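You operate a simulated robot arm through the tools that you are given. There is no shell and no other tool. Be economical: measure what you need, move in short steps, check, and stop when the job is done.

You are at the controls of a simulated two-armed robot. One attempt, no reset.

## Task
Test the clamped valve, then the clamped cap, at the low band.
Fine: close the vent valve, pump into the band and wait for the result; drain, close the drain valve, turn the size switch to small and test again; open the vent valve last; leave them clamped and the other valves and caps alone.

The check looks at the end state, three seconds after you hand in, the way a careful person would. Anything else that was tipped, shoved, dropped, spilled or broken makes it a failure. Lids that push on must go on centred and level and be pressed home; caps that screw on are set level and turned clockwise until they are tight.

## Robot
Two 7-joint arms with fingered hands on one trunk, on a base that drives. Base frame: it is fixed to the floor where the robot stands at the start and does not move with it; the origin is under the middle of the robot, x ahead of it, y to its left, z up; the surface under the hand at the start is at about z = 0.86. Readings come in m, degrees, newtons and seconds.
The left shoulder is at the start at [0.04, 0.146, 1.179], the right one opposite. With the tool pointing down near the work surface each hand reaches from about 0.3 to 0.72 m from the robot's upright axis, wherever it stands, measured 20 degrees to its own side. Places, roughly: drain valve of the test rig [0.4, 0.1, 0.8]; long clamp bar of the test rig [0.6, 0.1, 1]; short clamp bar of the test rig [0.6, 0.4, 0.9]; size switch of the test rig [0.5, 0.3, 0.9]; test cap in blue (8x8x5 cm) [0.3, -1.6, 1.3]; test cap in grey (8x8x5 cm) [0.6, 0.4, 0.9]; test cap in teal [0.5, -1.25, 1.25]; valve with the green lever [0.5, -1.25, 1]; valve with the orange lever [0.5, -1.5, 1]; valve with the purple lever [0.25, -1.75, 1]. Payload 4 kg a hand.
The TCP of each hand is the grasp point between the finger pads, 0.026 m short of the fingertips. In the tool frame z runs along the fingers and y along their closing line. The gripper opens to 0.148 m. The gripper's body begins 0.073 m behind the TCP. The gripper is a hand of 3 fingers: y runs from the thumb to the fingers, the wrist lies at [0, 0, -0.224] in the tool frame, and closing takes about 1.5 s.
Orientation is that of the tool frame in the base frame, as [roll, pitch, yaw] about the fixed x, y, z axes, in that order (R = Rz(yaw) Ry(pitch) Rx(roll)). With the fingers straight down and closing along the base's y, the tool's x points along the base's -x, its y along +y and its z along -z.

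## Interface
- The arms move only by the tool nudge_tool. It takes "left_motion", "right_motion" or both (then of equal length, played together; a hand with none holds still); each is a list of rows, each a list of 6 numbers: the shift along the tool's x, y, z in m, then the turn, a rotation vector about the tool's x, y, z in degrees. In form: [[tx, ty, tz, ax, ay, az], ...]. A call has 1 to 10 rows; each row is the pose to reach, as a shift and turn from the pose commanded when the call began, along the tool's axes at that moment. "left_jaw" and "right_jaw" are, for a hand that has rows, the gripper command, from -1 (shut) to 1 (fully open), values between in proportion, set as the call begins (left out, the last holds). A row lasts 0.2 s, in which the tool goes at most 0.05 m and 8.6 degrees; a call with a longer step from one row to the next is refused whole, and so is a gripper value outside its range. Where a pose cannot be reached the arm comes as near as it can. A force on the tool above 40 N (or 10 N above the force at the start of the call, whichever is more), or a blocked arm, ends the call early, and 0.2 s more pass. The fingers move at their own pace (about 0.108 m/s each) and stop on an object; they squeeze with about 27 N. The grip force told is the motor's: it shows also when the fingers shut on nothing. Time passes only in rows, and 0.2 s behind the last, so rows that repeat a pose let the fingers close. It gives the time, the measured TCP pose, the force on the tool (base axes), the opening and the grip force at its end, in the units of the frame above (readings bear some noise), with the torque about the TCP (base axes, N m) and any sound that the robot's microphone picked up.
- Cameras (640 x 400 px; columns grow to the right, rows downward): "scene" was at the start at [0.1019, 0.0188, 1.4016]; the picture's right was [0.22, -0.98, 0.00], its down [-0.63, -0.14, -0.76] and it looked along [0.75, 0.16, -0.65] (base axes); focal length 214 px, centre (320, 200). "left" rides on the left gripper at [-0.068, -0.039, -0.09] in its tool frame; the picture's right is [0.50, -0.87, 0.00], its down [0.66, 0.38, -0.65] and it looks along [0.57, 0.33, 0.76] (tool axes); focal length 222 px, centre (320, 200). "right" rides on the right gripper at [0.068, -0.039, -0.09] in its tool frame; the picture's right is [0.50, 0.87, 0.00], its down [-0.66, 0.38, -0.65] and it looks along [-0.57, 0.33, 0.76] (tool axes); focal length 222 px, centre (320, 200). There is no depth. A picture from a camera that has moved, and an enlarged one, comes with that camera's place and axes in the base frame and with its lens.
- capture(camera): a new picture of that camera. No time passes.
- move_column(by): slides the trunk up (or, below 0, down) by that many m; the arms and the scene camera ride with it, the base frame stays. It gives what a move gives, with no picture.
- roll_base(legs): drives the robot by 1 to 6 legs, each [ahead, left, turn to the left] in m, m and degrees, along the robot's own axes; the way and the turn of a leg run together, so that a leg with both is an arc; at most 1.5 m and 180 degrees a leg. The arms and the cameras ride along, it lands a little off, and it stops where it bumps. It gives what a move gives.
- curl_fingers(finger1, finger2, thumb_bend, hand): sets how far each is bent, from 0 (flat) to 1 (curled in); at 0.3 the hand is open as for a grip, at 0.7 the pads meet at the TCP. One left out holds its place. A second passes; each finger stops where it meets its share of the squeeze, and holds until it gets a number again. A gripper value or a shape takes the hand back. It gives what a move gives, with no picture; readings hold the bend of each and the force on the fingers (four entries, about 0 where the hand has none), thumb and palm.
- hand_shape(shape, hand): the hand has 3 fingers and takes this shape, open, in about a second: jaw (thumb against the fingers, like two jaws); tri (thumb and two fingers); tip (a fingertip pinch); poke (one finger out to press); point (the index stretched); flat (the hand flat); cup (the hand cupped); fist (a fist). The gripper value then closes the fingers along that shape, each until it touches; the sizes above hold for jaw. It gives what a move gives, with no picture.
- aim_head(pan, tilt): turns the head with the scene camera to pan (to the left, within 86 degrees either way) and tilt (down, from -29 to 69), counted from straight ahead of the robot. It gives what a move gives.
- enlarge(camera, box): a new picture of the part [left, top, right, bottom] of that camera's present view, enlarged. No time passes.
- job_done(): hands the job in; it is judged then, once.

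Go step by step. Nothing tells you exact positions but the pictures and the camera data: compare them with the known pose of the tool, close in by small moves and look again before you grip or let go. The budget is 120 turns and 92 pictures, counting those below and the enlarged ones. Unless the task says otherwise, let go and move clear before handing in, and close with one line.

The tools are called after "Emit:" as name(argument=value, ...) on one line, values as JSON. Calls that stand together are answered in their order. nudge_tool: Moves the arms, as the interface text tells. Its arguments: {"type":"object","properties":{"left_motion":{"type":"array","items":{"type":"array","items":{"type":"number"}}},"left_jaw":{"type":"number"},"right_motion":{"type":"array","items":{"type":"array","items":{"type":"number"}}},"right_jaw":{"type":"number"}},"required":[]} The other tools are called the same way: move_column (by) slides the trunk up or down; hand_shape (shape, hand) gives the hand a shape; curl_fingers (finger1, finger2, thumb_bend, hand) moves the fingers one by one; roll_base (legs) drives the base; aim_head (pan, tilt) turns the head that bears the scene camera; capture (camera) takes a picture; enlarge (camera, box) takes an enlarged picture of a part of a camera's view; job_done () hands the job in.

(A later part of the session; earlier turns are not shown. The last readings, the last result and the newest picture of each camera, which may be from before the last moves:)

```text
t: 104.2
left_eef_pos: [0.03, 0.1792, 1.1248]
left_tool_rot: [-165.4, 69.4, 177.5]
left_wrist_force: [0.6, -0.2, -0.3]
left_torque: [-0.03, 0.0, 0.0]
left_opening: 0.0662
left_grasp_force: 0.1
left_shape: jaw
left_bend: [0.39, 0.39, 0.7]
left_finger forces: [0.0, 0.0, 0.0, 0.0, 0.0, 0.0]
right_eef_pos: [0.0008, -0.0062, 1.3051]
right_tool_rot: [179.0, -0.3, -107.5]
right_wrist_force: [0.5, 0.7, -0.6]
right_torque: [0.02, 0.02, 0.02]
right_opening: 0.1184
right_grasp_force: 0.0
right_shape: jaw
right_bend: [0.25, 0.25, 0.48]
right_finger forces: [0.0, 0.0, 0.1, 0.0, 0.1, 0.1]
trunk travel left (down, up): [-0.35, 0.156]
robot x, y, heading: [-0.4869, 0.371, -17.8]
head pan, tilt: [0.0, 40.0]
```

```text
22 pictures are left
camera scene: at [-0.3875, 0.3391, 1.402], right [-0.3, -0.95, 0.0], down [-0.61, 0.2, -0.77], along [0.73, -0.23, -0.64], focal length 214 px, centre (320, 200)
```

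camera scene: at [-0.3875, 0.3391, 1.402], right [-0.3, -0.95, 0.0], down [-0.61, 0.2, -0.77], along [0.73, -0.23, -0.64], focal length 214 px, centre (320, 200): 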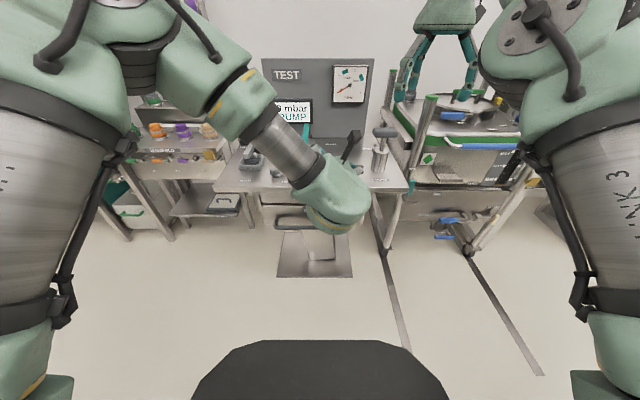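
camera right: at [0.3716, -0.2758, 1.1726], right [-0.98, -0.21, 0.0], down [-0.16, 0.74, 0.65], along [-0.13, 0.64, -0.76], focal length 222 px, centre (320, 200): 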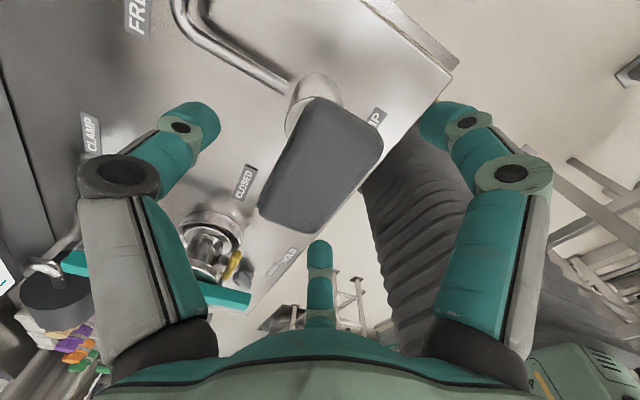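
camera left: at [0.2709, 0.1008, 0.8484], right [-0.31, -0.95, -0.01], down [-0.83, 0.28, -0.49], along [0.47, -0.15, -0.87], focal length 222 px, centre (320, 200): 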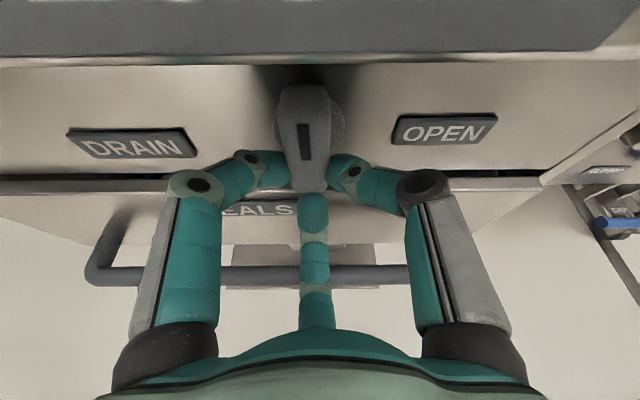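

Return the left hand to pointing down and then drive to the earlier working station.

Emit:
nudge_tool(left_motion=[[-0.01, 0.01, -0.003, 0, 8, 1], [-0.02, 0.02, -0.006, 0, 16, 2], [-0.03, 0.04, -0.01, 0, 24, 3], [-0.04, 0.06, -0.014, 0, 32, 4], [-0.055, 0.08, -0.02, 0, 40, 4], [-0.07, 0.1, -0.025, 0, 48, 5], [-0.085, 0.12, -0.03, 0, 56, 5], [-0.1, 0.14, -0.035, 0, 63, 5], [-0.11, 0.15, -0.04, 0, 70, 5], [-0.11, 0.15, -0.04, 0, 70, 5]])

Emit:
roll_base(legs=[[0, -0.07, 0], [0.39, 0, 0]])

Emit:
aim_head(pan=0, tilt=45)

Emit:
capture(camera="scene")

```text
t: 106.4
left_eef_pos: [0.0743, 0.3314, 1.229]
left_tool_rot: [-177.6, 0.2, 159.8]
left_wrist_force: [-0.2, 0.1, -0.7]
left_torque: [0.03, -0.02, 0.01]
left_opening: 0.0662
left_grasp_force: 0.0
left_shape: jaw
left_bend: [0.39, 0.39, 0.7]
left_finger forces: [0.1, 0.1, 0.1, 0.1, 0.0, 0.0]
right_eef_pos: [0.0014, -0.0073, 1.3048]
right_tool_rot: [179.0, -0.3, -107.5]
right_wrist_force: [0.1, -0.8, 0.2]
right_torque: [0.0, -0.03, -0.01]
right_opening: 0.1183
right_grasp_force: 0.0
right_shape: jaw
right_bend: [0.25, 0.25, 0.48]
right_finger forces: [0.1, 0.0, 0.1, 0.0, 0.1, 0.0]
trunk travel left (down, up): [-0.35, 0.156]
robot x, y, heading: [-0.4893, 0.3754, -17.7]
head pan, tilt: [0.0, 40.0]
```

```text
t: 109.5
left_eef_pos: [0.4159, 0.1414, 1.2303]
left_tool_rot: [-177.7, 0.4, 159.5]
left_wrist_force: [0.4, 0.0, 0.1]
left_torque: [0.01, -0.02, 0.04]
left_opening: 0.0664
left_grasp_force: 0.0
left_shape: jaw
left_bend: [0.39, 0.39, 0.7]
left_finger forces: [0.0, 0.0, 0.1, 0.0, 0.0, 0.0]
right_eef_pos: [0.3406, -0.1956, 1.3055]
right_tool_rot: [179.2, -0.2, -108.1]
right_wrist_force: [0.1, -0.4, 0.2]
right_torque: [-0.02, 0.03, 0.02]
right_opening: 0.1186
right_grasp_force: 0.1
right_shape: jaw
right_bend: [0.25, 0.25, 0.48]
right_finger forces: [0.0, 0.1, 0.0, 0.0, 0.0, 0.0]
trunk travel left (down, up): [-0.35, 0.156]
robot x, y, heading: [-0.1406, 0.1865, -18.2]
head pan, tilt: [0.0, 40.0]
```

```text
t: 110.1
left_eef_pos: [0.4176, 0.1411, 1.2295]
left_tool_rot: [-177.6, 0.3, 159.4]
left_wrist_force: [0.3, -0.8, -0.2]
left_torque: [0.02, -0.01, 0.04]
left_opening: 0.0663
left_grasp_force: 0.1
left_shape: jaw
left_bend: [0.39, 0.39, 0.7]
left_finger forces: [0.0, 0.0, 0.0, 0.0, 0.1, 0.0]
right_eef_pos: [0.341, -0.1964, 1.3056]
right_tool_rot: [178.9, -0.3, -107.9]
right_wrist_force: [0.0, 0.1, -0.3]
right_torque: [0.01, -0.03, 0.02]
right_opening: 0.1182
right_grasp_force: 0.1
right_shape: jaw
right_bend: [0.25, 0.25, 0.48]
right_finger forces: [0.0, 0.0, 0.0, 0.1, 0.1, 0.1]
trunk travel left (down, up): [-0.35, 0.156]
robot x, y, heading: [-0.1424, 0.184, -17.8]
head pan, tilt: [0.0, 45.0]
```

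```text
21 pictures are left
camera scene: at [-0.0473, 0.1538, 1.3947], right [-0.31, -0.95, 0.0], down [-0.67, 0.22, -0.71], along [0.67, -0.22, -0.71], focal length 214 px, centre (320, 200)
```

scene: 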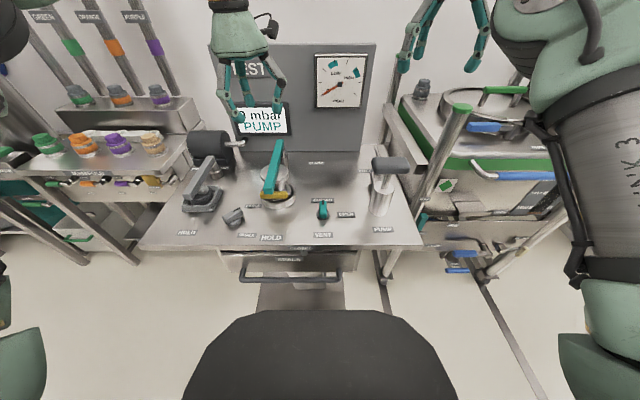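

At the station. Left hand moves over the size switch (about (0.443, 0.272, 0.889)), turned 45° to straddle its bar.

Emit:
nudge_tool(left_motion=[[0.003, 0.025, 0, 0, 0, 8], [0.006, 0.05, 0, -1, 0, 16], [0.01, 0.075, 0, -2, 0, 24], [0.013, 0.1, 0.02, -2.4, 0, 32], [0.016, 0.125, 0.05, -2.4, 0, 40], [0.0165, 0.1345, 0.09, -2.4, 0, 45], [0.0165, 0.1345, 0.13, -2.4, 0, 45], [0.0165, 0.1345, 0.17, -2.4, 0, 45], [0.0165, 0.1345, 0.21, -2.4, 0, 45], [0.0165, 0.1345, 0.25, -2.4, 0, 45]])

Emit:
capture(camera="left")

```text
t: 112.3
left_eef_pos: [0.4489, 0.2644, 0.9746]
left_tool_rot: [179.3, 1.1, 114.5]
left_wrist_force: [-0.4, -0.5, -0.5]
left_torque: [-0.03, 0.03, -0.02]
left_opening: 0.0664
left_grasp_force: 0.0
left_shape: jaw
left_bend: [0.39, 0.39, 0.7]
left_finger forces: [0.0, 0.0, 0.1, 0.0, 0.0, 0.1]
right_eef_pos: [0.3416, -0.1972, 1.305]
right_tool_rot: [179.0, -0.3, -108.0]
right_wrist_force: [-0.7, -0.3, 0.2]
right_torque: [0.01, 0.03, -0.04]
right_opening: 0.1185
right_grasp_force: 0.1
right_shape: jaw
right_bend: [0.25, 0.25, 0.48]
right_finger forces: [0.0, 0.0, 0.0, 0.0, 0.0, 0.0]
trunk travel left (down, up): [-0.35, 0.156]
robot x, y, heading: [-0.1414, 0.1841, -18.5]
head pan, tilt: [0.0, 45.0]
```

```text
20 pictures are left
camera left: at [0.4399, 0.1884, 1.0656], right [-1.0, 0.1, -0.02], down [0.06, 0.76, 0.65], along [0.08, 0.64, -0.76], focal length 222 px, centre (320, 200)
```

left: 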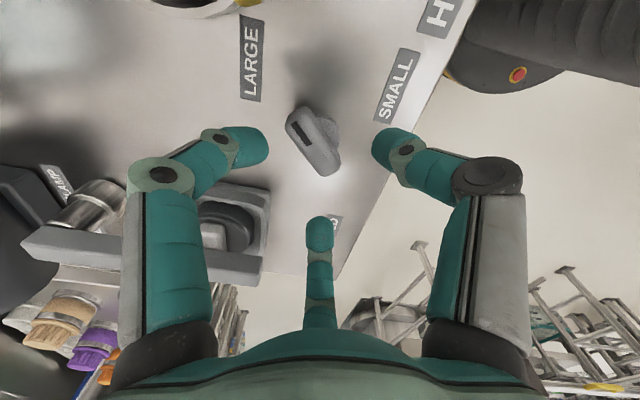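

Well aligned with the switch bar. Descend and grip.

Emit:
nudge_tool(left_motion=[[0.002, 0.006, 0.025, 0, 0, 0], [0.002, 0.006, 0.05, 0, 0, 0], [0.002, 0.006, 0.069, 0, 0, 0], [0.002, 0.006, 0.069, 0, 0, 0]])

Emit:
nudge_tool(left_motion=[[0, 0, 0, 0, 0, 0], [0, 0, 0, 0, 0, 0], [0, 0, 0, 0, 0, 0], [0, 0, 0, 0, 0, 0], [0, 0, 0, 0, 0, 0]], left_jaw=-1)

Emit:
nudge_tool(left_motion=[[0, 0, 0, 0, 0, 8], [0, 0, 0, 0, 0, 16], [0, 0, 0, 0, 0, 24], [0, 0, 0, 0, 0, 32], [0, 0, 0, 0, 0, 40], [0, 0, 0, 0, 0, 48], [0, 0, 0, 0, 0, 56]])

Emit:
capture(camera="left")

```text
t: 113.3
left_eef_pos: [0.4532, 0.2664, 0.904]
left_tool_rot: [179.3, 1.1, 114.5]
left_wrist_force: [1.5, 0.3, 1.2]
left_torque: [0.06, -0.05, -0.09]
left_opening: 0.0671
left_grasp_force: 0.1
left_shape: jaw
left_bend: [0.39, 0.38, 0.7]
left_finger forces: [0.0, 2.2, 0.1, 0.0, 0.1, 0.0]
right_eef_pos: [0.3421, -0.1958, 1.3045]
right_tool_rot: [179.0, -0.3, -107.8]
right_wrist_force: [0.8, -0.4, -0.4]
right_torque: [0.0, 0.02, -0.01]
right_opening: 0.1183
right_grasp_force: 0.1
right_shape: jaw
right_bend: [0.25, 0.25, 0.48]
right_finger forces: [0.1, 0.0, 0.0, 0.1, 0.0, 0.0]
trunk travel left (down, up): [-0.35, 0.156]
robot x, y, heading: [-0.143, 0.1871, -18.3]
head pan, tilt: [0.0, 45.0]
```

```text
t: 114.5
left_eef_pos: [0.4544, 0.2637, 0.9046]
left_tool_rot: [179.3, 1.0, 114.4]
left_wrist_force: [0.2, -5.8, -0.6]
left_torque: [-0.22, 0.16, -0.19]
left_opening: 0.022
left_grasp_force: 27.3
left_shape: jaw
left_bend: [0.77, 0.78, 0.7]
left_finger forces: [23.2, 17.9, 0.0, 0.0, 31.8, 0.1]
right_eef_pos: [0.3417, -0.1972, 1.3043]
right_tool_rot: [179.0, -0.3, -108.0]
right_wrist_force: [-0.2, -0.3, 0.0]
right_torque: [-0.02, 0.03, 0.02]
right_opening: 0.1181
right_grasp_force: 0.1
right_shape: jaw
right_bend: [0.25, 0.25, 0.48]
right_finger forces: [0.0, 0.0, 0.0, 0.0, 0.1, 0.0]
trunk travel left (down, up): [-0.35, 0.156]
robot x, y, heading: [-0.1439, 0.186, -18.0]
head pan, tilt: [0.0, 45.0]
```

```text
t: 116.1
left_eef_pos: [0.4485, 0.264, 0.9059]
left_tool_rot: [179.0, 0.0, 58.5]
left_wrist_force: [-23.6, -12.2, -0.2]
left_torque: [-0.03, 0.81, 0.26]
left_opening: 0.0191
left_grasp_force: 27.2
left_shape: jaw
left_bend: [0.76, 0.78, 0.69]
left_finger forces: [20.4, 15.4, 0.0, 0.1, 48.0, 0.1]
right_eef_pos: [0.3392, -0.1968, 1.3064]
right_tool_rot: [179.2, -0.2, -108.0]
right_wrist_force: [0.3, 0.1, -0.8]
right_torque: [0.0, 0.04, 0.01]
right_opening: 0.1184
right_grasp_force: 0.0
right_shape: jaw
right_bend: [0.25, 0.25, 0.48]
right_finger forces: [0.1, 0.0, 0.0, 0.0, 0.1, 0.1]
trunk travel left (down, up): [-0.35, 0.156]
robot x, y, heading: [-0.1431, 0.1863, -18.1]
head pan, tilt: [0.0, 45.0]
```

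```text
19 pictures are left
camera left: at [0.3779, 0.229, 0.9947], right [-0.48, 0.88, -0.02], down [0.66, 0.37, 0.66], along [0.59, 0.3, -0.75], focal length 222 px, centre (320, 200)
```

left: 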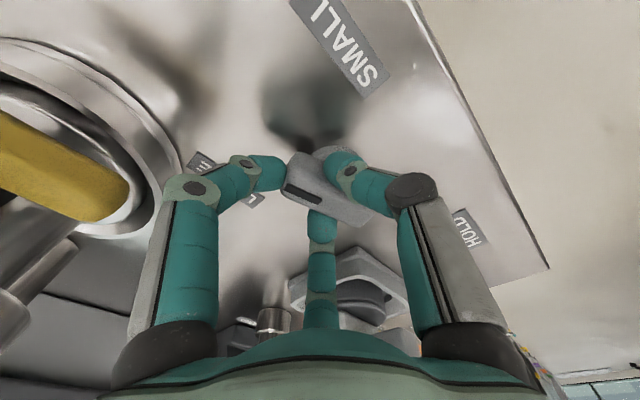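

The bar lags the hand somewhat. Continue turning.

Emit:
nudge_tool(left_motion=[[0, 0, 0, 0, 0, 8], [0, 0, 0, 0, 0, 16], [0, 0, 0, 0, 0, 24], [0, 0, 0, 0, 0, 32], [0, 0, 0, 0, 0, 40], [0, 0, 0, 0, 0, 48], [0, 0, 0, 0, 0, 48]])

Emit:
capture(camera="left")

```text
t: 117.7
left_eef_pos: [0.4301, 0.2207, 0.9563]
left_tool_rot: [170.1, 0.1, 40.8]
left_wrist_force: [0.5, -0.3, -0.4]
left_torque: [-0.04, 0.02, 0.03]
left_opening: 0.0117
left_grasp_force: 27.0
left_shape: jaw
left_bend: [0.81, 0.82, 0.71]
left_finger forces: [0.1, 0.0, 0.1, 0.0, 0.0, 0.0]
left hand out of reach, approached as far as the arm can: row 1, 2, 3, 4, 5, 6, 7
right_eef_pos: [0.3425, -0.1961, 1.3045]
right_tool_rot: [179.0, -0.3, -108.0]
right_wrist_force: [0.3, 0.3, 0.5]
right_torque: [0.0, 0.04, 0.03]
right_opening: 0.1184
right_grasp_force: 0.1
right_shape: jaw
right_bend: [0.25, 0.25, 0.48]
right_finger forces: [0.1, 0.0, 0.0, 0.0, 0.0, 0.0]
trunk travel left (down, up): [-0.35, 0.156]
robot x, y, heading: [-0.1451, 0.1866, -18.0]
head pan, tilt: [0.0, 45.0]
```

```text
18 pictures are left
camera left: at [0.3439, 0.2185, 1.0381], right [-0.18, 0.97, -0.15], down [0.67, 0.23, 0.71], along [0.72, 0.03, -0.69], focal length 222 px, centre (320, 200)
```

left: 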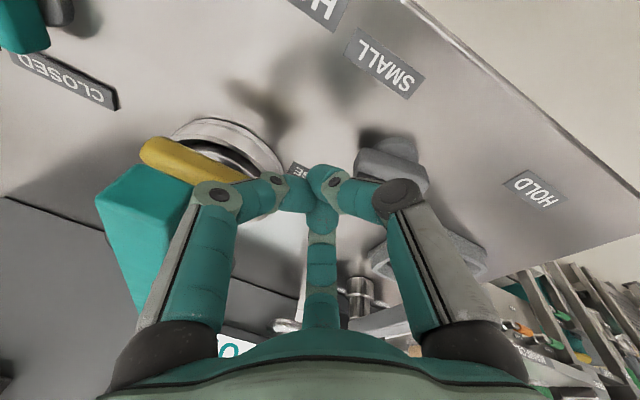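

The wrist ran out of turn and the hand slid off upward. I'll raise it clear and look at the switch.

Emit:
nudge_tool(left_motion=[[0, 0, -0.04, 0, 0, 0], [0, 0, -0.08, 0, 0, 0], [0, 0, -0.12, 0, 0, -8], [0, 0, -0.16, 0, 0, -16], [0, 0, -0.2, 0, 0, -24], [0, 0, -0.24, 0, 0, -32]], left_jaw=-0.1)

Emit:
enlarge(camera="scene", box=[170, 90, 330, 250])

```text
t: 119.1
left_eef_pos: [0.398, 0.2531, 1.1931]
left_tool_rot: [171.5, 5.4, 72.6]
left_wrist_force: [0.2, -0.6, -0.6]
left_torque: [0.01, 0.02, 0.01]
left_opening: 0.0667
left_grasp_force: 0.2
left_shape: jaw
left_bend: [0.39, 0.39, 0.7]
left_finger forces: [0.1, 0.0, 0.1, 0.0, 0.0, 0.0]
left hand out of reach, approached as far as the arm can: row 1, 2, 3
right_eef_pos: [0.3399, -0.1969, 1.3059]
right_tool_rot: [179.1, -0.3, -108.0]
right_wrist_force: [-0.2, -1.1, 0.3]
right_torque: [0.0, -0.04, 0.01]
right_opening: 0.1181
right_grasp_force: 0.0
right_shape: jaw
right_bend: [0.25, 0.25, 0.48]
right_finger forces: [0.0, 0.0, 0.0, 0.0, 0.0, 0.1]
trunk travel left (down, up): [-0.35, 0.156]
robot x, y, heading: [-0.1438, 0.1868, -18.3]
head pan, tilt: [0.0, 45.0]
```

```text
2.50 times, centred on (250, 170) of scene
camera zoom: at [-0.0491, 0.1544, 1.3948], right [-0.31, -0.95, 0.0], down [-0.67, 0.22, -0.71], along [0.67, -0.22, -0.71], focal length 536 px, centre (495, 275)
```

zoom: 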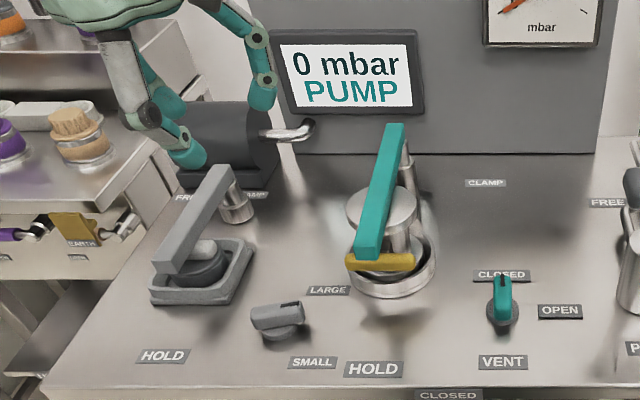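

The switch is about a third of the way round. I'll finish by pushing its pointer end toward me with the closed fingertips; first level the hand and place it ahead of the pointer.

Emit:
nudge_tool(left_motion=[[0.01, 0.017, 0.01, 3, 2, 0], [0.02, 0.034, 0.02, 6, 4, 0], [0.03, 0.051, 0.03, 8.4, 5.4, 0], [0.041, 0.0678, 0.06, 8.4, 5.4, 0], [0.041, 0.0678, 0.1, 8.4, 5.4, 0], [0.041, 0.0678, 0.14, 8.4, 5.4, 0], [0.041, 0.0678, 0.18, 8.4, 5.4, 0], [0.041, 0.0678, 0.215, 8.4, 5.4, 0], [0.041, 0.0678, 0.243, 8.4, 5.4, 0], [0.041, 0.0678, 0.243, 8.4, 5.4, 0]], left_jaw=-1)

Emit:
capture(camera="left")

```text
t: 121.3
left_eef_pos: [0.5033, 0.24, 0.9585]
left_tool_rot: [-180.0, 0.0, 72.8]
left_wrist_force: [-0.2, 0.4, -0.5]
left_torque: [-0.01, -0.01, 0.0]
left_opening: 0.0
left_grasp_force: 26.5
left_shape: jaw
left_bend: [0.7, 0.7, 0.7]
left_finger forces: [0.0, 0.0, 0.0, 0.1, 0.0, 0.0]
left hand out of reach, approached as far as the arm can: row 2, 3, 4, 5, 6
right_eef_pos: [0.3423, -0.1965, 1.3036]
right_tool_rot: [179.0, -0.3, -108.0]
right_wrist_force: [-0.2, 0.1, 0.3]
right_torque: [0.01, 0.06, -0.01]
right_opening: 0.118
right_grasp_force: 0.1
right_shape: jaw
right_bend: [0.25, 0.25, 0.48]
right_finger forces: [0.0, 0.0, 0.0, 0.1, 0.0, 0.0]
trunk travel left (down, up): [-0.35, 0.156]
robot x, y, heading: [-0.1443, 0.1876, -17.9]
head pan, tilt: [0.0, 45.0]
```

```text
16 pictures are left
camera left: at [0.4455, 0.189, 1.0481], right [-0.68, 0.73, 0.0], down [0.56, 0.51, 0.65], along [0.48, 0.44, -0.76], focal length 222 px, centre (320, 200)
```

left: 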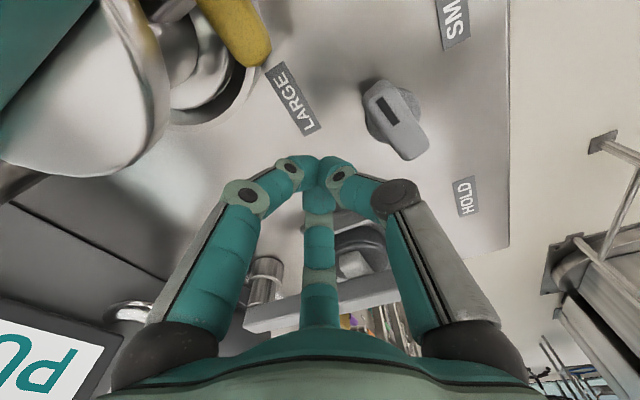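

Fingers are shut and just ahead of the pointer. I'll move one finger out of the way, lower, and sweep the thumb tip around to push the pointer to SMALL.

Emit:
curl_fingers(hand="left", finger1=0.7, finger2=0.3, thumb_bend=0.7)

Emit:
nudge_tool(left_motion=[[-0.008, 0, 0.02, 0, 0, 0], [-0.008, 0, 0.0485, 0, 0, 0], [-0.011, -0.025, 0.0485, 0, 0, 0], [-0.015, -0.035, 0.0485, 0, 0, 0], [-0.019, -0.045, 0.0485, 0, 0, 0], [-0.023, -0.055, 0.0485, 0, 0, 0], [-0.025, -0.062, 0.0485, 0, 0, 0], [-0.026, -0.065, 0.0485, 0, 0, 0], [-0.026, -0.065, 0.0485, 0, 0, 0]])

Emit:
capture(camera="left")

```text
t: 122.3
left_eef_pos: [0.5018, 0.2421, 0.9598]
left_tool_rot: [180.0, 0.0, 72.8]
left_wrist_force: [-0.2, -0.7, 0.7]
left_torque: [-0.02, 0.03, 0.04]
left_opening: 0.0
left_grasp_force: 0.2
left_shape: fingers
left_bend: [0.7, 0.3, 0.7]
left_finger forces: [0.0, 0.0, 0.0, 0.1, 0.0, 0.0]
right_eef_pos: [0.3416, -0.1968, 1.3042]
right_tool_rot: [178.9, -0.4, -108.0]
right_wrist_force: [0.0, 0.3, 0.2]
right_torque: [-0.01, 0.01, 0.01]
right_opening: 0.1182
right_grasp_force: 0.1
right_shape: jaw
right_bend: [0.25, 0.25, 0.48]
right_finger forces: [0.0, 0.0, 0.0, 0.0, 0.0, 0.0]
trunk travel left (down, up): [-0.35, 0.156]
robot x, y, heading: [-0.1414, 0.1871, -18.3]
head pan, tilt: [0.0, 45.0]
```

```text
t: 124.3
left_eef_pos: [0.4334, 0.2331, 0.9109]
left_tool_rot: [-180.0, 0.0, 72.8]
left_wrist_force: [-0.3, -0.7, 0.4]
left_torque: [-0.01, 0.0, -0.01]
left_opening: 0.0
left_grasp_force: 0.1
left_shape: fingers
left_bend: [0.7, 0.3, 0.7]
left_finger forces: [0.1, 0.1, 0.0, 0.0, 0.0, 0.0]
right_eef_pos: [0.3422, -0.1965, 1.3045]
right_tool_rot: [179.1, -0.3, -108.0]
right_wrist_force: [0.1, -0.5, 0.1]
right_torque: [0.03, 0.0, -0.01]
right_opening: 0.1183
right_grasp_force: 0.0
right_shape: jaw
right_bend: [0.25, 0.25, 0.48]
right_finger forces: [0.0, 0.0, 0.0, 0.0, 0.0, 0.0]
trunk travel left (down, up): [-0.35, 0.156]
robot x, y, heading: [-0.1427, 0.1858, -18.2]
head pan, tilt: [0.0, 45.0]
```

```text
15 pictures are left
camera left: at [0.3762, 0.1807, 1.0006], right [-0.68, 0.73, 0.0], down [0.55, 0.51, 0.65], along [0.48, 0.44, -0.76], focal length 222 px, centre (320, 200)
```

left: 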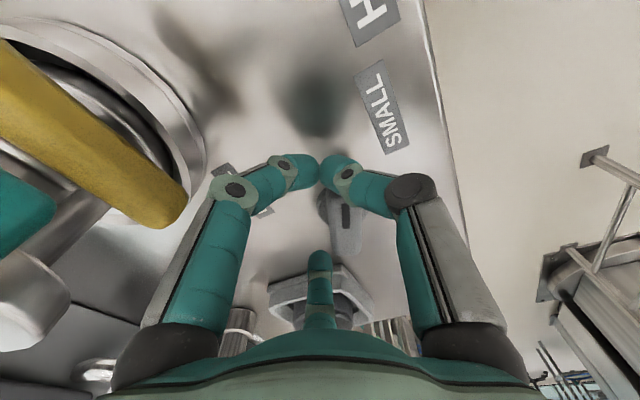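

The pointer is past halfway (about 20° short of SMALL) but the thumb slipped past its tip. Lift, re-place nearer the pivot, and push again.

Emit:
nudge_tool(left_motion=[[0, 0, -0.03, 0, 0, 0], [0.007, 0.027, -0.03, 0, 0, 0], [0.008, 0.027, 0.001, 0, 0, 0], [0.008, 0.018, 0.001, 0, 0, 0], [0.007, 0.009, 0.001, 0, 0, 0], [0.006, 0.003, 0.001, 0, 0, 0], [0.0055, -0.002, 0.001, 0, 0, 0], [0.0055, -0.002, 0.001, 0, 0, 0]])

Emit:
nudge_tool(left_motion=[[0, 0.004, -0.03, 0, 0, 0], [0, 0.02, -0.07, 0, 0, 0], [0, 0.04, -0.11, 0, 0, 0], [0.0, 0.05, -0.15, 0, 0, -4], [0, 0.05, -0.19, 0, 0, -8]])

Emit:
enlarge(camera="scene", box=[170, 90, 330, 250])

```text
t: 126.1
left_eef_pos: [0.4354, 0.2403, 0.9085]
left_tool_rot: [-180.0, 0.0, 72.7]
left_wrist_force: [0.1, -0.8, 0.2]
left_torque: [0.0, 0.01, 0.02]
left_opening: 0.0003
left_grasp_force: 0.2
left_shape: fingers
left_bend: [0.7, 0.3, 0.7]
left_finger forces: [0.0, 0.0, 0.0, 0.0, 0.1, 0.0]
right_eef_pos: [0.3436, -0.1962, 1.3042]
right_tool_rot: [178.9, -0.3, -108.0]
right_wrist_force: [-0.1, -0.2, -0.3]
right_torque: [0.03, 0.0, 0.0]
right_opening: 0.1183
right_grasp_force: 0.2
right_shape: jaw
right_bend: [0.25, 0.25, 0.48]
right_finger forces: [0.0, 0.1, 0.0, 0.0, 0.1, 0.0]
trunk travel left (down, up): [-0.35, 0.156]
robot x, y, heading: [-0.1445, 0.1857, -18.1]
head pan, tilt: [0.0, 45.0]
```

```text
t: 127.3
left_eef_pos: [0.4803, 0.2234, 1.0991]
left_tool_rot: [179.9, -0.1, 80.9]
left_wrist_force: [-0.7, -0.7, 0.1]
left_torque: [-0.02, -0.02, 0.0]
left_opening: 0.0001
left_grasp_force: 0.2
left_shape: fingers
left_bend: [0.7, 0.3, 0.7]
left_finger forces: [0.0, 0.0, 0.0, 0.1, 0.0, 0.0]
right_eef_pos: [0.3412, -0.1958, 1.3051]
right_tool_rot: [179.1, -0.3, -107.9]
right_wrist_force: [0.1, 0.3, 0.0]
right_torque: [0.01, -0.01, -0.05]
right_opening: 0.1183
right_grasp_force: 0.1
right_shape: jaw
right_bend: [0.25, 0.25, 0.48]
right_finger forces: [0.0, 0.1, 0.0, 0.0, 0.1, 0.1]
trunk travel left (down, up): [-0.35, 0.156]
robot x, y, heading: [-0.1452, 0.184, -17.8]
head pan, tilt: [0.0, 45.0]
```

```text
2.50 times, centred on (250, 170) of scene
camera zoom: at [-0.0485, 0.1536, 1.3947], right [-0.31, -0.95, 0.0], down [-0.67, 0.22, -0.71], along [0.67, -0.22, -0.71], focal length 536 px, centre (495, 275)
```

zoom: 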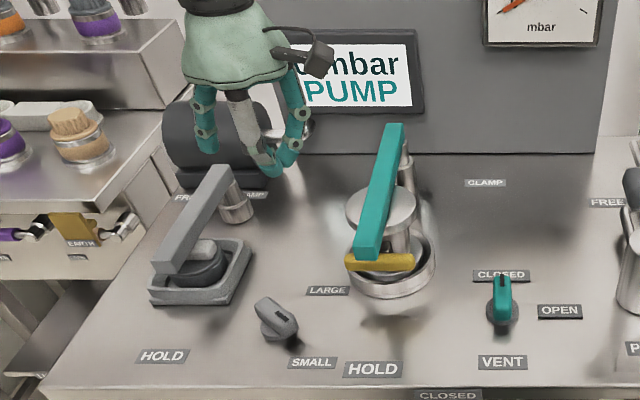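

The size switch now points to SMALL. Next, the right hand grips the pump handle again at the known pose.

Emit:
nudge_tool(right_motion=[[-0.0014, -0.014, 0.04, 0, 0, 0], [-0.0014, -0.014, 0.08, 0, 0, 0], [-0.0014, -0.014, 0.12, 0, 0, 0], [-0.0014, -0.014, 0.16, 0, 0, 0], [-0.0014, -0.014, 0.2, 0, 0, 0], [-0.0014, -0.014, 0.23, 0, 0, 0], [-0.0014, -0.014, 0.255, 0, 0, 0], [-0.0014, -0.014, 0.255, 0, 0, 0]])

Emit:
nudge_tool(right_motion=[[0, 0, 0, 0, 0, 0], [0, 0, 0, 0, 0, 0], [0, 0, 0, 0, 0, 0], [0, 0, 0, 0, 0, 0], [0, 0, 0, 0, 0, 0]], right_jaw=-1)

Emit:
enlarge(camera="scene", box=[220, 40, 420, 240])

```text
t: 129.1
left_eef_pos: [0.4819, 0.2233, 1.0989]
left_tool_rot: [-180.0, 0.0, 80.8]
left_wrist_force: [-0.4, -0.6, 0.0]
left_torque: [-0.02, 0.01, -0.01]
left_opening: 0.0002
left_grasp_force: 0.1
left_shape: fingers
left_bend: [0.7, 0.3, 0.7]
left_finger forces: [0.0, 0.0, 0.0, 0.0, 0.0, 0.0]
right_eef_pos: [0.3505, -0.2007, 1.0508]
right_tool_rot: [179.1, -0.3, -108.0]
right_wrist_force: [-0.1, -0.4, -0.5]
right_torque: [-0.01, 0.01, 0.0]
right_opening: 0.1185
right_grasp_force: 0.0
right_shape: jaw
right_bend: [0.25, 0.25, 0.48]
right_finger forces: [0.0, 0.1, 0.0, 0.0, 0.0, 0.1]
trunk travel left (down, up): [-0.35, 0.156]
robot x, y, heading: [-0.1431, 0.1861, -18.3]
head pan, tilt: [0.0, 45.0]
```

```text
t: 130.3
left_eef_pos: [0.4811, 0.2231, 1.0998]
left_tool_rot: [-180.0, -0.1, 80.8]
left_wrist_force: [-0.2, -0.3, -0.1]
left_torque: [0.0, 0.01, 0.01]
left_opening: 0.0
left_grasp_force: 0.0
left_shape: fingers
left_bend: [0.7, 0.3, 0.7]
left_finger forces: [0.0, 0.0, 0.0, 0.1, 0.1, 0.0]
right_eef_pos: [0.3501, -0.2014, 1.0507]
right_tool_rot: [179.1, -0.3, -108.1]
right_wrist_force: [-0.4, -5.5, 0.2]
right_torque: [-0.2, -0.2, 0.57]
right_opening: 0.0583
right_grasp_force: 26.7
right_shape: jaw
right_bend: [0.39, 0.38, 0.7]
right_finger forces: [23.9, 17.4, 0.0, 0.0, 32.3, 0.0]
trunk travel left (down, up): [-0.35, 0.156]
robot x, y, heading: [-0.1439, 0.1847, -18.1]
head pan, tilt: [0.0, 45.0]
```

```text
2.00 times, centred on (320, 140) of scene
camera zoom: at [-0.0475, 0.1526, 1.3946], right [-0.31, -0.95, 0.0], down [-0.67, 0.22, -0.71], along [0.67, -0.22, -0.71], focal length 429 px, centre (320, 320)
```

zoom: 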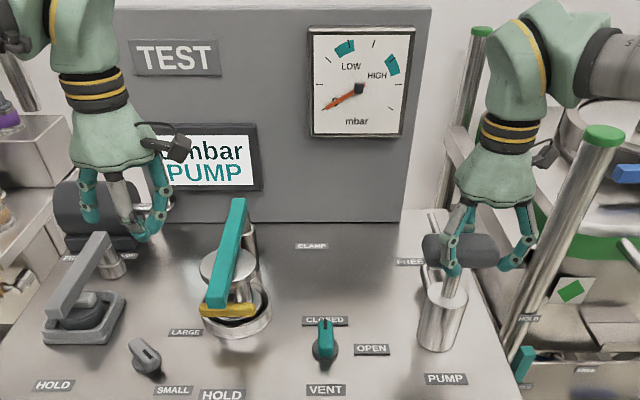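

Gripped. Push down a small first step while moving the left hand aside from the display.

Emit:
nudge_tool(right_motion=[[0, 0, 0.006, 0, 0, 0], [0, 0, 0.012, 0, 0, 0], [0, 0, 0.018, 0, 0, 0], [0, 0, 0.018, 0, 0, 0]], left_motion=[[0.03, 0, -0.01, 0, 0, 0], [0.06, 0, -0.02, 0, 0, 0], [0.09, 0, -0.03, 0, 0, 0], [0.1, 0, -0.03, 0, 0, 0]])

Emit:
enlarge(camera="scene", box=[220, 40, 420, 240])

```text
t: 131.3
left_eef_pos: [0.4683, 0.3112, 1.1159]
left_tool_rot: [179.6, -0.3, 80.6]
left_wrist_force: [-0.2, -0.6, 0.4]
left_torque: [0.05, 0.0, -0.05]
left_opening: 0.0
left_grasp_force: 0.1
left_shape: fingers
left_bend: [0.7, 0.3, 0.7]
left_finger forces: [0.0, 0.0, 0.0, 0.0, 0.0, 0.1]
left hand out of reach, approached as far as the arm can: row 2, 3, 4
right_eef_pos: [0.3506, -0.2006, 1.0323]
right_tool_rot: [179.0, -0.4, -108.2]
right_wrist_force: [-1.1, -9.5, 7.9]
right_torque: [-0.4, -0.27, 0.44]
right_opening: 0.0572
right_grasp_force: 27.5
right_shape: jaw
right_bend: [0.39, 0.38, 0.7]
right_finger forces: [25.0, 18.7, 0.0, 0.1, 34.4, 0.1]
trunk travel left (down, up): [-0.35, 0.156]
robot x, y, heading: [-0.1448, 0.184, -18.0]
head pan, tilt: [0.0, 45.0]
```

```text
2.00 times, centred on (320, 140) of scene
camera zoom: at [-0.0478, 0.1525, 1.3947], right [-0.31, -0.95, 0.0], down [-0.67, 0.22, -0.71], along [0.67, -0.22, -0.71], focal length 429 px, centre (320, 320)
```

zoom: 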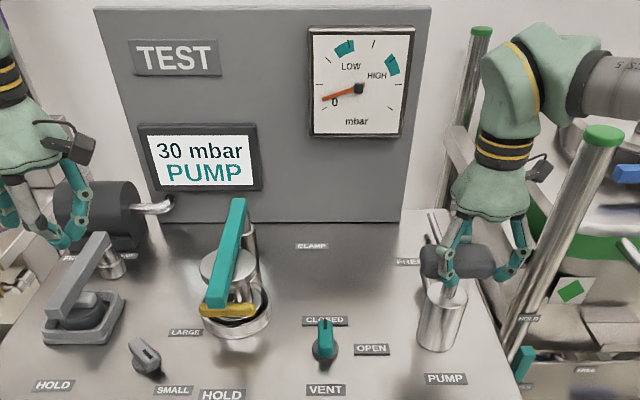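

30 mbar; similar gain as before. Two strokes now.

Emit:
nudge_tool(right_motion=[[0, 0, 0.018, 0, 0, 0], [0, 0, 0.036, 0, 0, 0], [0, 0, 0.02, 0, 0, 0], [0, 0, 0.004, 0, 0, 0], [0, 0, 0.02, 0, 0, 0], [0, 0, 0.036, 0, 0, 0], [0, 0, 0.036, 0, 0, 0]])

Emit:
enlarge(camera="scene", box=[220, 40, 420, 240])

```text
t: 132.9
left_eef_pos: [0.4661, 0.3103, 1.1173]
left_tool_rot: [179.5, -0.3, 80.7]
left_wrist_force: [-1.1, 0.0, 0.3]
left_torque: [-0.02, 0.01, -0.02]
left_opening: 0.0001
left_grasp_force: 0.0
left_shape: fingers
left_bend: [0.7, 0.3, 0.7]
left_finger forces: [0.0, 0.0, 0.0, 0.1, 0.1, 0.1]
right_eef_pos: [0.35, -0.2005, 0.9985]
right_tool_rot: [179.5, -0.3, -107.9]
right_wrist_force: [0.7, -16.6, 29.4]
right_torque: [-0.56, -0.24, 0.25]
right_opening: 0.0575
right_grasp_force: 27.3
right_shape: jaw
right_bend: [0.39, 0.78, 0.7]
right_finger forces: [26.4, 17.6, 0.0, 0.0, 37.4, 0.0]
trunk travel left (down, up): [-0.35, 0.156]
robot x, y, heading: [-0.1425, 0.1852, -18.2]
head pan, tilt: [0.0, 45.0]
```

```text
2.00 times, centred on (320, 140) of scene
camera zoom: at [-0.0501, 0.1531, 1.395], right [-0.31, -0.95, 0.0], down [-0.67, 0.22, -0.71], along [0.67, -0.22, -0.71], focal length 429 px, centre (320, 320)
```

zoom: 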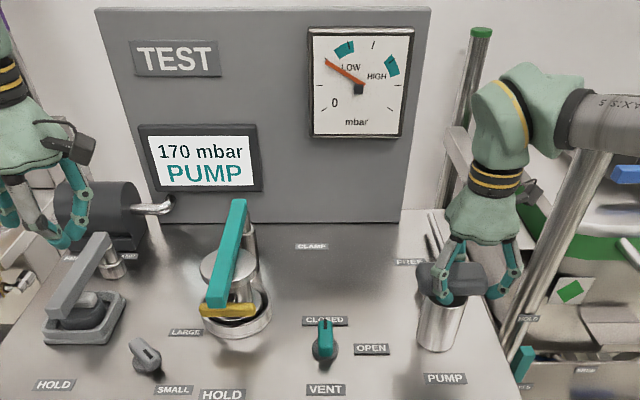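

170 mbar. One full stroke.

Emit:
nudge_tool(right_motion=[[0, 0, -0.016, 0, 0, 0], [0, 0, -0.032, 0, 0, 0], [0, 0, -0.016, 0, 0, 0], [0, 0, 0, 0, 0, 0], [0, 0, 0, 0, 0, 0]])

Emit:
enlarge(camera="scene", box=[220, 40, 420, 240])

```text
t: 134.1
left_eef_pos: [0.4673, 0.3103, 1.1169]
left_tool_rot: [179.5, -0.3, 80.7]
left_wrist_force: [0.4, -0.1, -0.1]
left_torque: [-0.02, 0.03, -0.02]
left_opening: 0.0001
left_grasp_force: 0.1
left_shape: fingers
left_bend: [0.7, 0.3, 0.7]
left_finger forces: [0.0, 0.1, 0.1, 0.0, 0.0, 0.0]
right_eef_pos: [0.3503, -0.201, 0.9986]
right_tool_rot: [179.4, -0.2, -108.1]
right_wrist_force: [0.6, -15.5, 25.7]
right_torque: [-0.57, -0.2, 0.31]
right_opening: 0.0572
right_grasp_force: 26.9
right_shape: jaw
right_bend: [0.39, 0.78, 0.7]
right_finger forces: [25.9, 17.5, 0.1, 0.1, 36.9, 0.1]
trunk travel left (down, up): [-0.35, 0.156]
robot x, y, heading: [-0.1424, 0.1868, -18.1]
head pan, tilt: [0.0, 45.0]
```

```text
2.00 times, centred on (320, 140) of scene
camera zoom: at [-0.0496, 0.153, 1.3949], right [-0.31, -0.95, 0.0], down [-0.67, 0.22, -0.71], along [0.67, -0.22, -0.71], focal length 429 px, centre (320, 320)
```

zoom: 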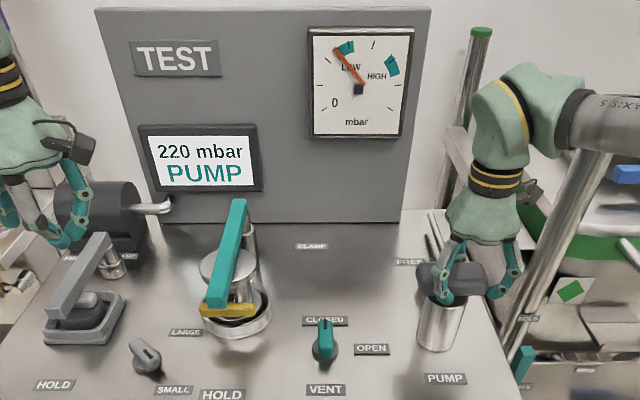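

220 mbar. Another full stroke should land in the band.

Emit:
nudge_tool(right_motion=[[0, 0, -0.016, 0, 0, 0], [0, 0, -0.033, 0, 0, 0], [0, 0, -0.016, 0, 0, 0], [0, 0, 0.001, 0, 0, 0], [0, 0, 0.001, 0, 0, 0]])

Emit:
enlarge(camera="scene", box=[220, 40, 420, 240])

```text
t: 135.3
left_eef_pos: [0.4674, 0.3117, 1.1175]
left_tool_rot: [179.4, -0.2, 80.8]
left_wrist_force: [-1.3, -0.4, 0.8]
left_torque: [0.01, 0.05, -0.01]
left_opening: 0.0
left_grasp_force: 0.0
left_shape: fingers
left_bend: [0.7, 0.3, 0.7]
left_finger forces: [0.0, 0.0, 0.0, 0.0, 0.0, 0.0]
right_eef_pos: [0.3488, -0.1996, 0.999]
right_tool_rot: [179.5, -0.1, -108.0]
right_wrist_force: [2.7, -13.0, 29.2]
right_torque: [-0.47, -0.27, 0.39]
right_opening: 0.0574
right_grasp_force: 27.1
right_shape: jaw
right_bend: [0.39, 0.78, 0.7]
right_finger forces: [25.8, 17.4, 0.0, 0.0, 37.1, 0.0]
trunk travel left (down, up): [-0.35, 0.156]
robot x, y, heading: [-0.1461, 0.1871, -18.1]
head pan, tilt: [0.0, 45.0]
```

```text
2.00 times, centred on (320, 140) of scene
camera zoom: at [-0.0496, 0.1536, 1.395], right [-0.31, -0.95, 0.0], down [-0.67, 0.22, -0.71], along [0.67, -0.22, -0.71], focal length 429 px, centre (320, 320)
```

zoom: 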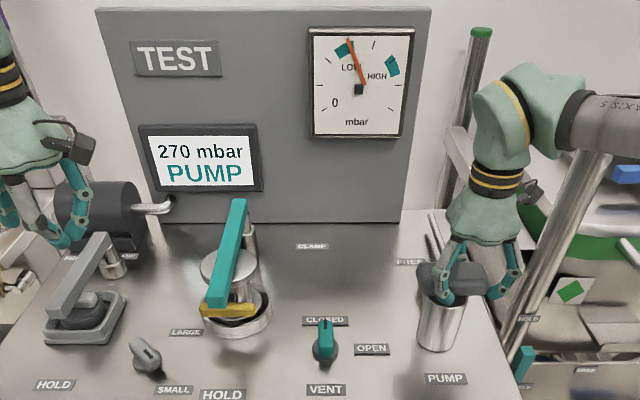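

270 mbar, in band. Wait and look.

Emit:
nudge_tool(right_motion=[[0, 0, 0, 0, 0, 0], [0, 0, 0, 0, 0, 0], [0, 0, 0, 0, 0, 0], [0, 0, 0, 0, 0, 0]])

Emit:
enlarge(camera="scene", box=[220, 40, 420, 240])

```text
t: 136.3
left_eef_pos: [0.465, 0.3117, 1.1167]
left_tool_rot: [179.5, -0.1, 80.7]
left_wrist_force: [-0.5, 0.1, 0.7]
left_torque: [-0.01, 0.0, 0.0]
left_opening: 0.0001
left_grasp_force: 0.1
left_shape: fingers
left_bend: [0.7, 0.3, 0.7]
left_finger forces: [0.0, 0.1, 0.0, 0.1, 0.0, 0.0]
right_eef_pos: [0.3498, -0.2005, 0.9976]
right_tool_rot: [179.6, -0.3, -108.0]
right_wrist_force: [5.0, -13.4, 29.7]
right_torque: [-0.49, -0.33, 0.38]
right_opening: 0.0575
right_grasp_force: 26.6
right_shape: jaw
right_bend: [0.39, 0.78, 0.7]
right_finger forces: [25.5, 16.7, 0.0, 0.0, 38.6, 0.1]
trunk travel left (down, up): [-0.35, 0.156]
robot x, y, heading: [-0.1442, 0.1879, -18.3]
head pan, tilt: [0.0, 45.0]
```

```text
2.00 times, centred on (320, 140) of scene
camera zoom: at [-0.0497, 0.1539, 1.3949], right [-0.31, -0.95, 0.0], down [-0.67, 0.22, -0.71], along [0.67, -0.22, -0.71], focal length 429 px, centre (320, 320)
```

zoom: 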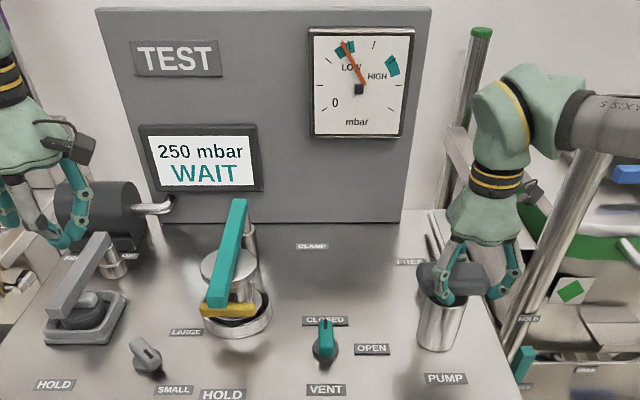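

WAIT is running. Keep waiting for the result.

Emit:
nudge_tool(right_motion=[[0, 0, 0, 0, 0, 0], [0, 0, 0, 0, 0, 0], [0, 0, 0, 0, 0, 0], [0, 0, 0, 0, 0, 0], [0, 0, 0, 0, 0, 0], [0, 0, 0, 0, 0, 0], [0, 0, 0, 0, 0, 0], [0, 0, 0, 0, 0, 0], [0, 0, 0, 0, 0, 0], [0, 0, 0, 0, 0, 0]])

Emit:
nudge_tool(right_motion=[[0, 0, 0, 0, 0, 0], [0, 0, 0, 0, 0, 0], [0, 0, 0, 0, 0, 0], [0, 0, 0, 0, 0, 0], [0, 0, 0, 0, 0, 0], [0, 0, 0, 0, 0, 0], [0, 0, 0, 0, 0, 0], [0, 0, 0, 0, 0, 0], [0, 0, 0, 0, 0, 0], [0, 0, 0, 0, 0, 0]])

Emit:
nudge_tool(right_motion=[[0, 0, 0, 0, 0, 0], [0, 0, 0, 0, 0, 0], [0, 0, 0, 0, 0, 0], [0, 0, 0, 0, 0, 0], [0, 0, 0, 0, 0, 0]])

Emit:
enlarge(camera="scene", box=[220, 40, 420, 240])

```text
t: 138.5
left_eef_pos: [0.4663, 0.3117, 1.117]
left_tool_rot: [179.5, -0.2, 80.7]
left_wrist_force: [0.2, 0.2, 0.0]
left_torque: [-0.05, 0.01, -0.01]
left_opening: 0.0
left_grasp_force: 0.0
left_shape: fingers
left_bend: [0.7, 0.3, 0.7]
left_finger forces: [0.1, 0.0, 0.0, 0.0, 0.0, 0.0]
right_eef_pos: [0.3503, -0.2008, 0.9983]
right_tool_rot: [179.5, -0.4, -107.9]
right_wrist_force: [5.5, -14.9, 28.0]
right_torque: [-0.49, -0.33, 0.45]
right_opening: 0.0576
right_grasp_force: 26.8
right_shape: jaw
right_bend: [0.77, 0.78, 0.7]
right_finger forces: [25.6, 16.6, 0.1, 0.1, 38.7, 0.0]
trunk travel left (down, up): [-0.35, 0.156]
robot x, y, heading: [-0.1415, 0.1889, -18.1]
head pan, tilt: [0.0, 45.0]
```

```text
t: 140.7
left_eef_pos: [0.4676, 0.311, 1.1171]
left_tool_rot: [179.5, -0.2, 80.7]
left_wrist_force: [0.5, -0.3, 0.0]
left_torque: [-0.04, 0.01, 0.04]
left_opening: 0.0
left_grasp_force: 0.1
left_shape: fingers
left_bend: [0.7, 0.3, 0.7]
left_finger forces: [0.0, 0.0, 0.0, 0.0, 0.0, 0.0]
right_eef_pos: [0.3491, -0.2019, 0.9991]
right_tool_rot: [179.4, -0.3, -108.0]
right_wrist_force: [5.2, -13.5, 29.7]
right_torque: [-0.49, -0.33, 0.39]
right_opening: 0.0571
right_grasp_force: 27.1
right_shape: jaw
right_bend: [0.77, 0.78, 0.7]
right_finger forces: [25.6, 16.5, 0.1, 0.0, 38.7, 0.0]
trunk travel left (down, up): [-0.35, 0.156]
robot x, y, heading: [-0.142, 0.1818, -18.2]
head pan, tilt: [0.0, 45.0]
```

```text
t: 141.9
left_eef_pos: [0.4658, 0.3117, 1.1172]
left_tool_rot: [179.5, -0.1, 80.7]
left_wrist_force: [0.0, 0.4, 0.5]
left_torque: [-0.01, -0.03, -0.02]
left_opening: 0.0
left_grasp_force: 0.0
left_shape: fingers
left_bend: [0.7, 0.3, 0.7]
left_finger forces: [0.1, 0.0, 0.1, 0.1, 0.0, 0.0]
right_eef_pos: [0.3495, -0.2005, 0.9984]
right_tool_rot: [179.4, -0.3, -108.0]
right_wrist_force: [5.1, -12.9, 29.4]
right_torque: [-0.5, -0.32, 0.42]
right_opening: 0.0574
right_grasp_force: 27.1
right_shape: jaw
right_bend: [0.77, 0.78, 0.7]
right_finger forces: [25.6, 16.7, 0.0, 0.1, 38.7, 0.1]
trunk travel left (down, up): [-0.35, 0.156]
robot x, y, heading: [-0.1473, 0.1854, -18.4]
head pan, tilt: [0.0, 45.0]
```

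```text
2.00 times, centred on (320, 140) of scene
camera zoom: at [-0.0497, 0.1539, 1.3949], right [-0.31, -0.95, 0.0], down [-0.67, 0.22, -0.71], along [0.67, -0.22, -0.71], focal length 429 px, centre (320, 320)
```

zoom: 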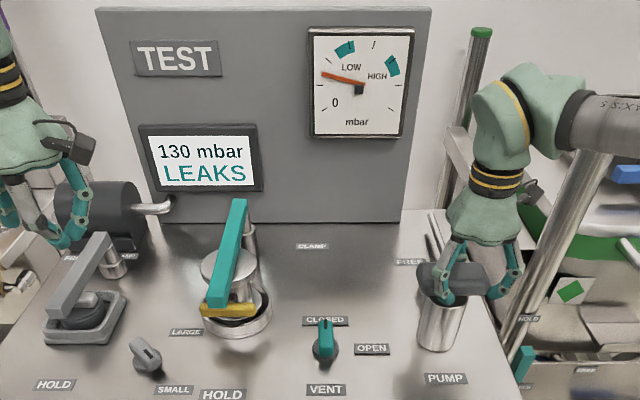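

The cap also reads LEAKS. Before accepting, I'll check closely that the vent is truly at CLOSED.

Emit:
enlarge(camera="scene", box=[300, 180, 350, 215])

```text
11.43 times, centred on (325, 198) of scene
camera zoom: at [-0.0497, 0.1539, 1.3949], right [-0.31, -0.95, 0.0], down [-0.67, 0.22, -0.71], along [0.67, -0.22, -0.71], focal length 2451 px, centre (263, 229)
```

zoom: 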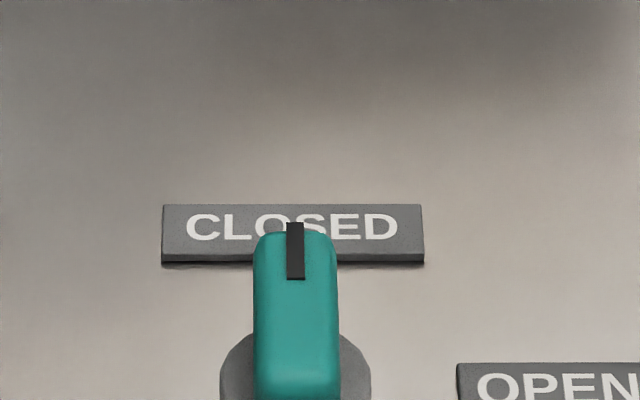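

Vent is squarely closed, so the result is genuine. Now release the pump, lift and move the right hand away; then the left hand will open the vent.

Emit:
nudge_tool(right_motion=[[0, 0, 0, 0, 0, 0], [0, 0, 0, 0, 0, 0], [0, 0, 0, 0, 0, 0], [0, 0, 0, 0, 0, 0], [0, 0, -0.04, 0, 0, 0], [0, 0, -0.08, 0, 0, 0], [0, 0, -0.12, 0, 0, 0], [0, 0, -0.16, 0, 0, 0], [0, 0, -0.2, 0, 0, 0], [0, 0, -0.24, 0, 0, 0]], right_jaw=0.6)

Emit:
nudge_tool(right_motion=[[0.02, 0.03, 0, 0, 0, 0], [0.04, 0.06, 0, 0, 0, 0], [0.06, 0.09, 0, 0, 0, 0], [0.08, 0.12, 0, 0, 0, 0], [0.08, 0.12, 0, 0, 0, 0], [0.08, 0.12, 0, 0, 0, 0], [0.08, 0.12, 0, 0, 0, 0], [0.08, 0.12, 0, 0, 0, 0]], left_motion=[[0, 0, -0.03, 0, 0, -8], [0, 0, -0.06, 0, 0, -16], [0, 0, -0.09, 0, 0, -24], [0, 0, -0.1, 0, 0, -32], [0, 0, -0.1, 0, 0, -40], [0, 0, -0.1, 0, 0, -48], [0, 0, -0.1, 0, 0, -56], [0, 0, -0.1, 0, 0, -64]], left_jaw=0)

```text
t: 144.1
left_eef_pos: [0.4687, 0.3138, 1.1146]
left_tool_rot: [179.6, -0.1, 80.8]
left_wrist_force: [-0.8, 0.2, -0.6]
left_torque: [-0.02, 0.0, -0.01]
left_opening: 0.0
left_grasp_force: 0.1
left_shape: fingers
left_bend: [0.7, 0.3, 0.7]
left_finger forces: [0.1, 0.1, 0.0, 0.0, 0.0, 0.1]
right_eef_pos: [0.3543, -0.1997, 1.2361]
right_tool_rot: [179.2, -0.3, -108.0]
right_wrist_force: [-0.5, 0.2, 0.1]
right_torque: [0.0, -0.01, -0.01]
right_opening: 0.1182
right_grasp_force: 0.0
right_shape: jaw
right_bend: [0.25, 0.25, 0.48]
right_finger forces: [0.1, 0.1, 0.0, 0.0, 0.1, 0.0]
trunk travel left (down, up): [-0.35, 0.156]
robot x, y, heading: [-0.145, 0.1878, -18.2]
head pan, tilt: [0.0, 45.0]
```

```text
t: 145.9
left_eef_pos: [0.4668, 0.3119, 1.2139]
left_tool_rot: [180.0, 0.0, 145.0]
left_wrist_force: [-0.4, 0.8, 0.1]
left_torque: [-0.01, 0.01, 0.0]
left_opening: 0.0736
left_grasp_force: 0.1
left_shape: jaw
left_bend: [0.36, 0.36, 0.7]
left_finger forces: [0.0, 0.0, 0.1, 0.0, 0.0, 0.0]
right_eef_pos: [0.215, -0.2358, 1.2348]
right_tool_rot: [178.9, -0.3, -108.0]
right_wrist_force: [0.1, 0.4, -0.2]
right_torque: [0.0, 0.0, 0.0]
right_opening: 0.1184
right_grasp_force: 0.1
right_shape: jaw
right_bend: [0.25, 0.25, 0.48]
right_finger forces: [0.0, 0.1, 0.1, 0.0, 0.0, 0.1]
trunk travel left (down, up): [-0.35, 0.156]
robot x, y, heading: [-0.1453, 0.1857, -18.1]
head pan, tilt: [0.0, 45.0]
```

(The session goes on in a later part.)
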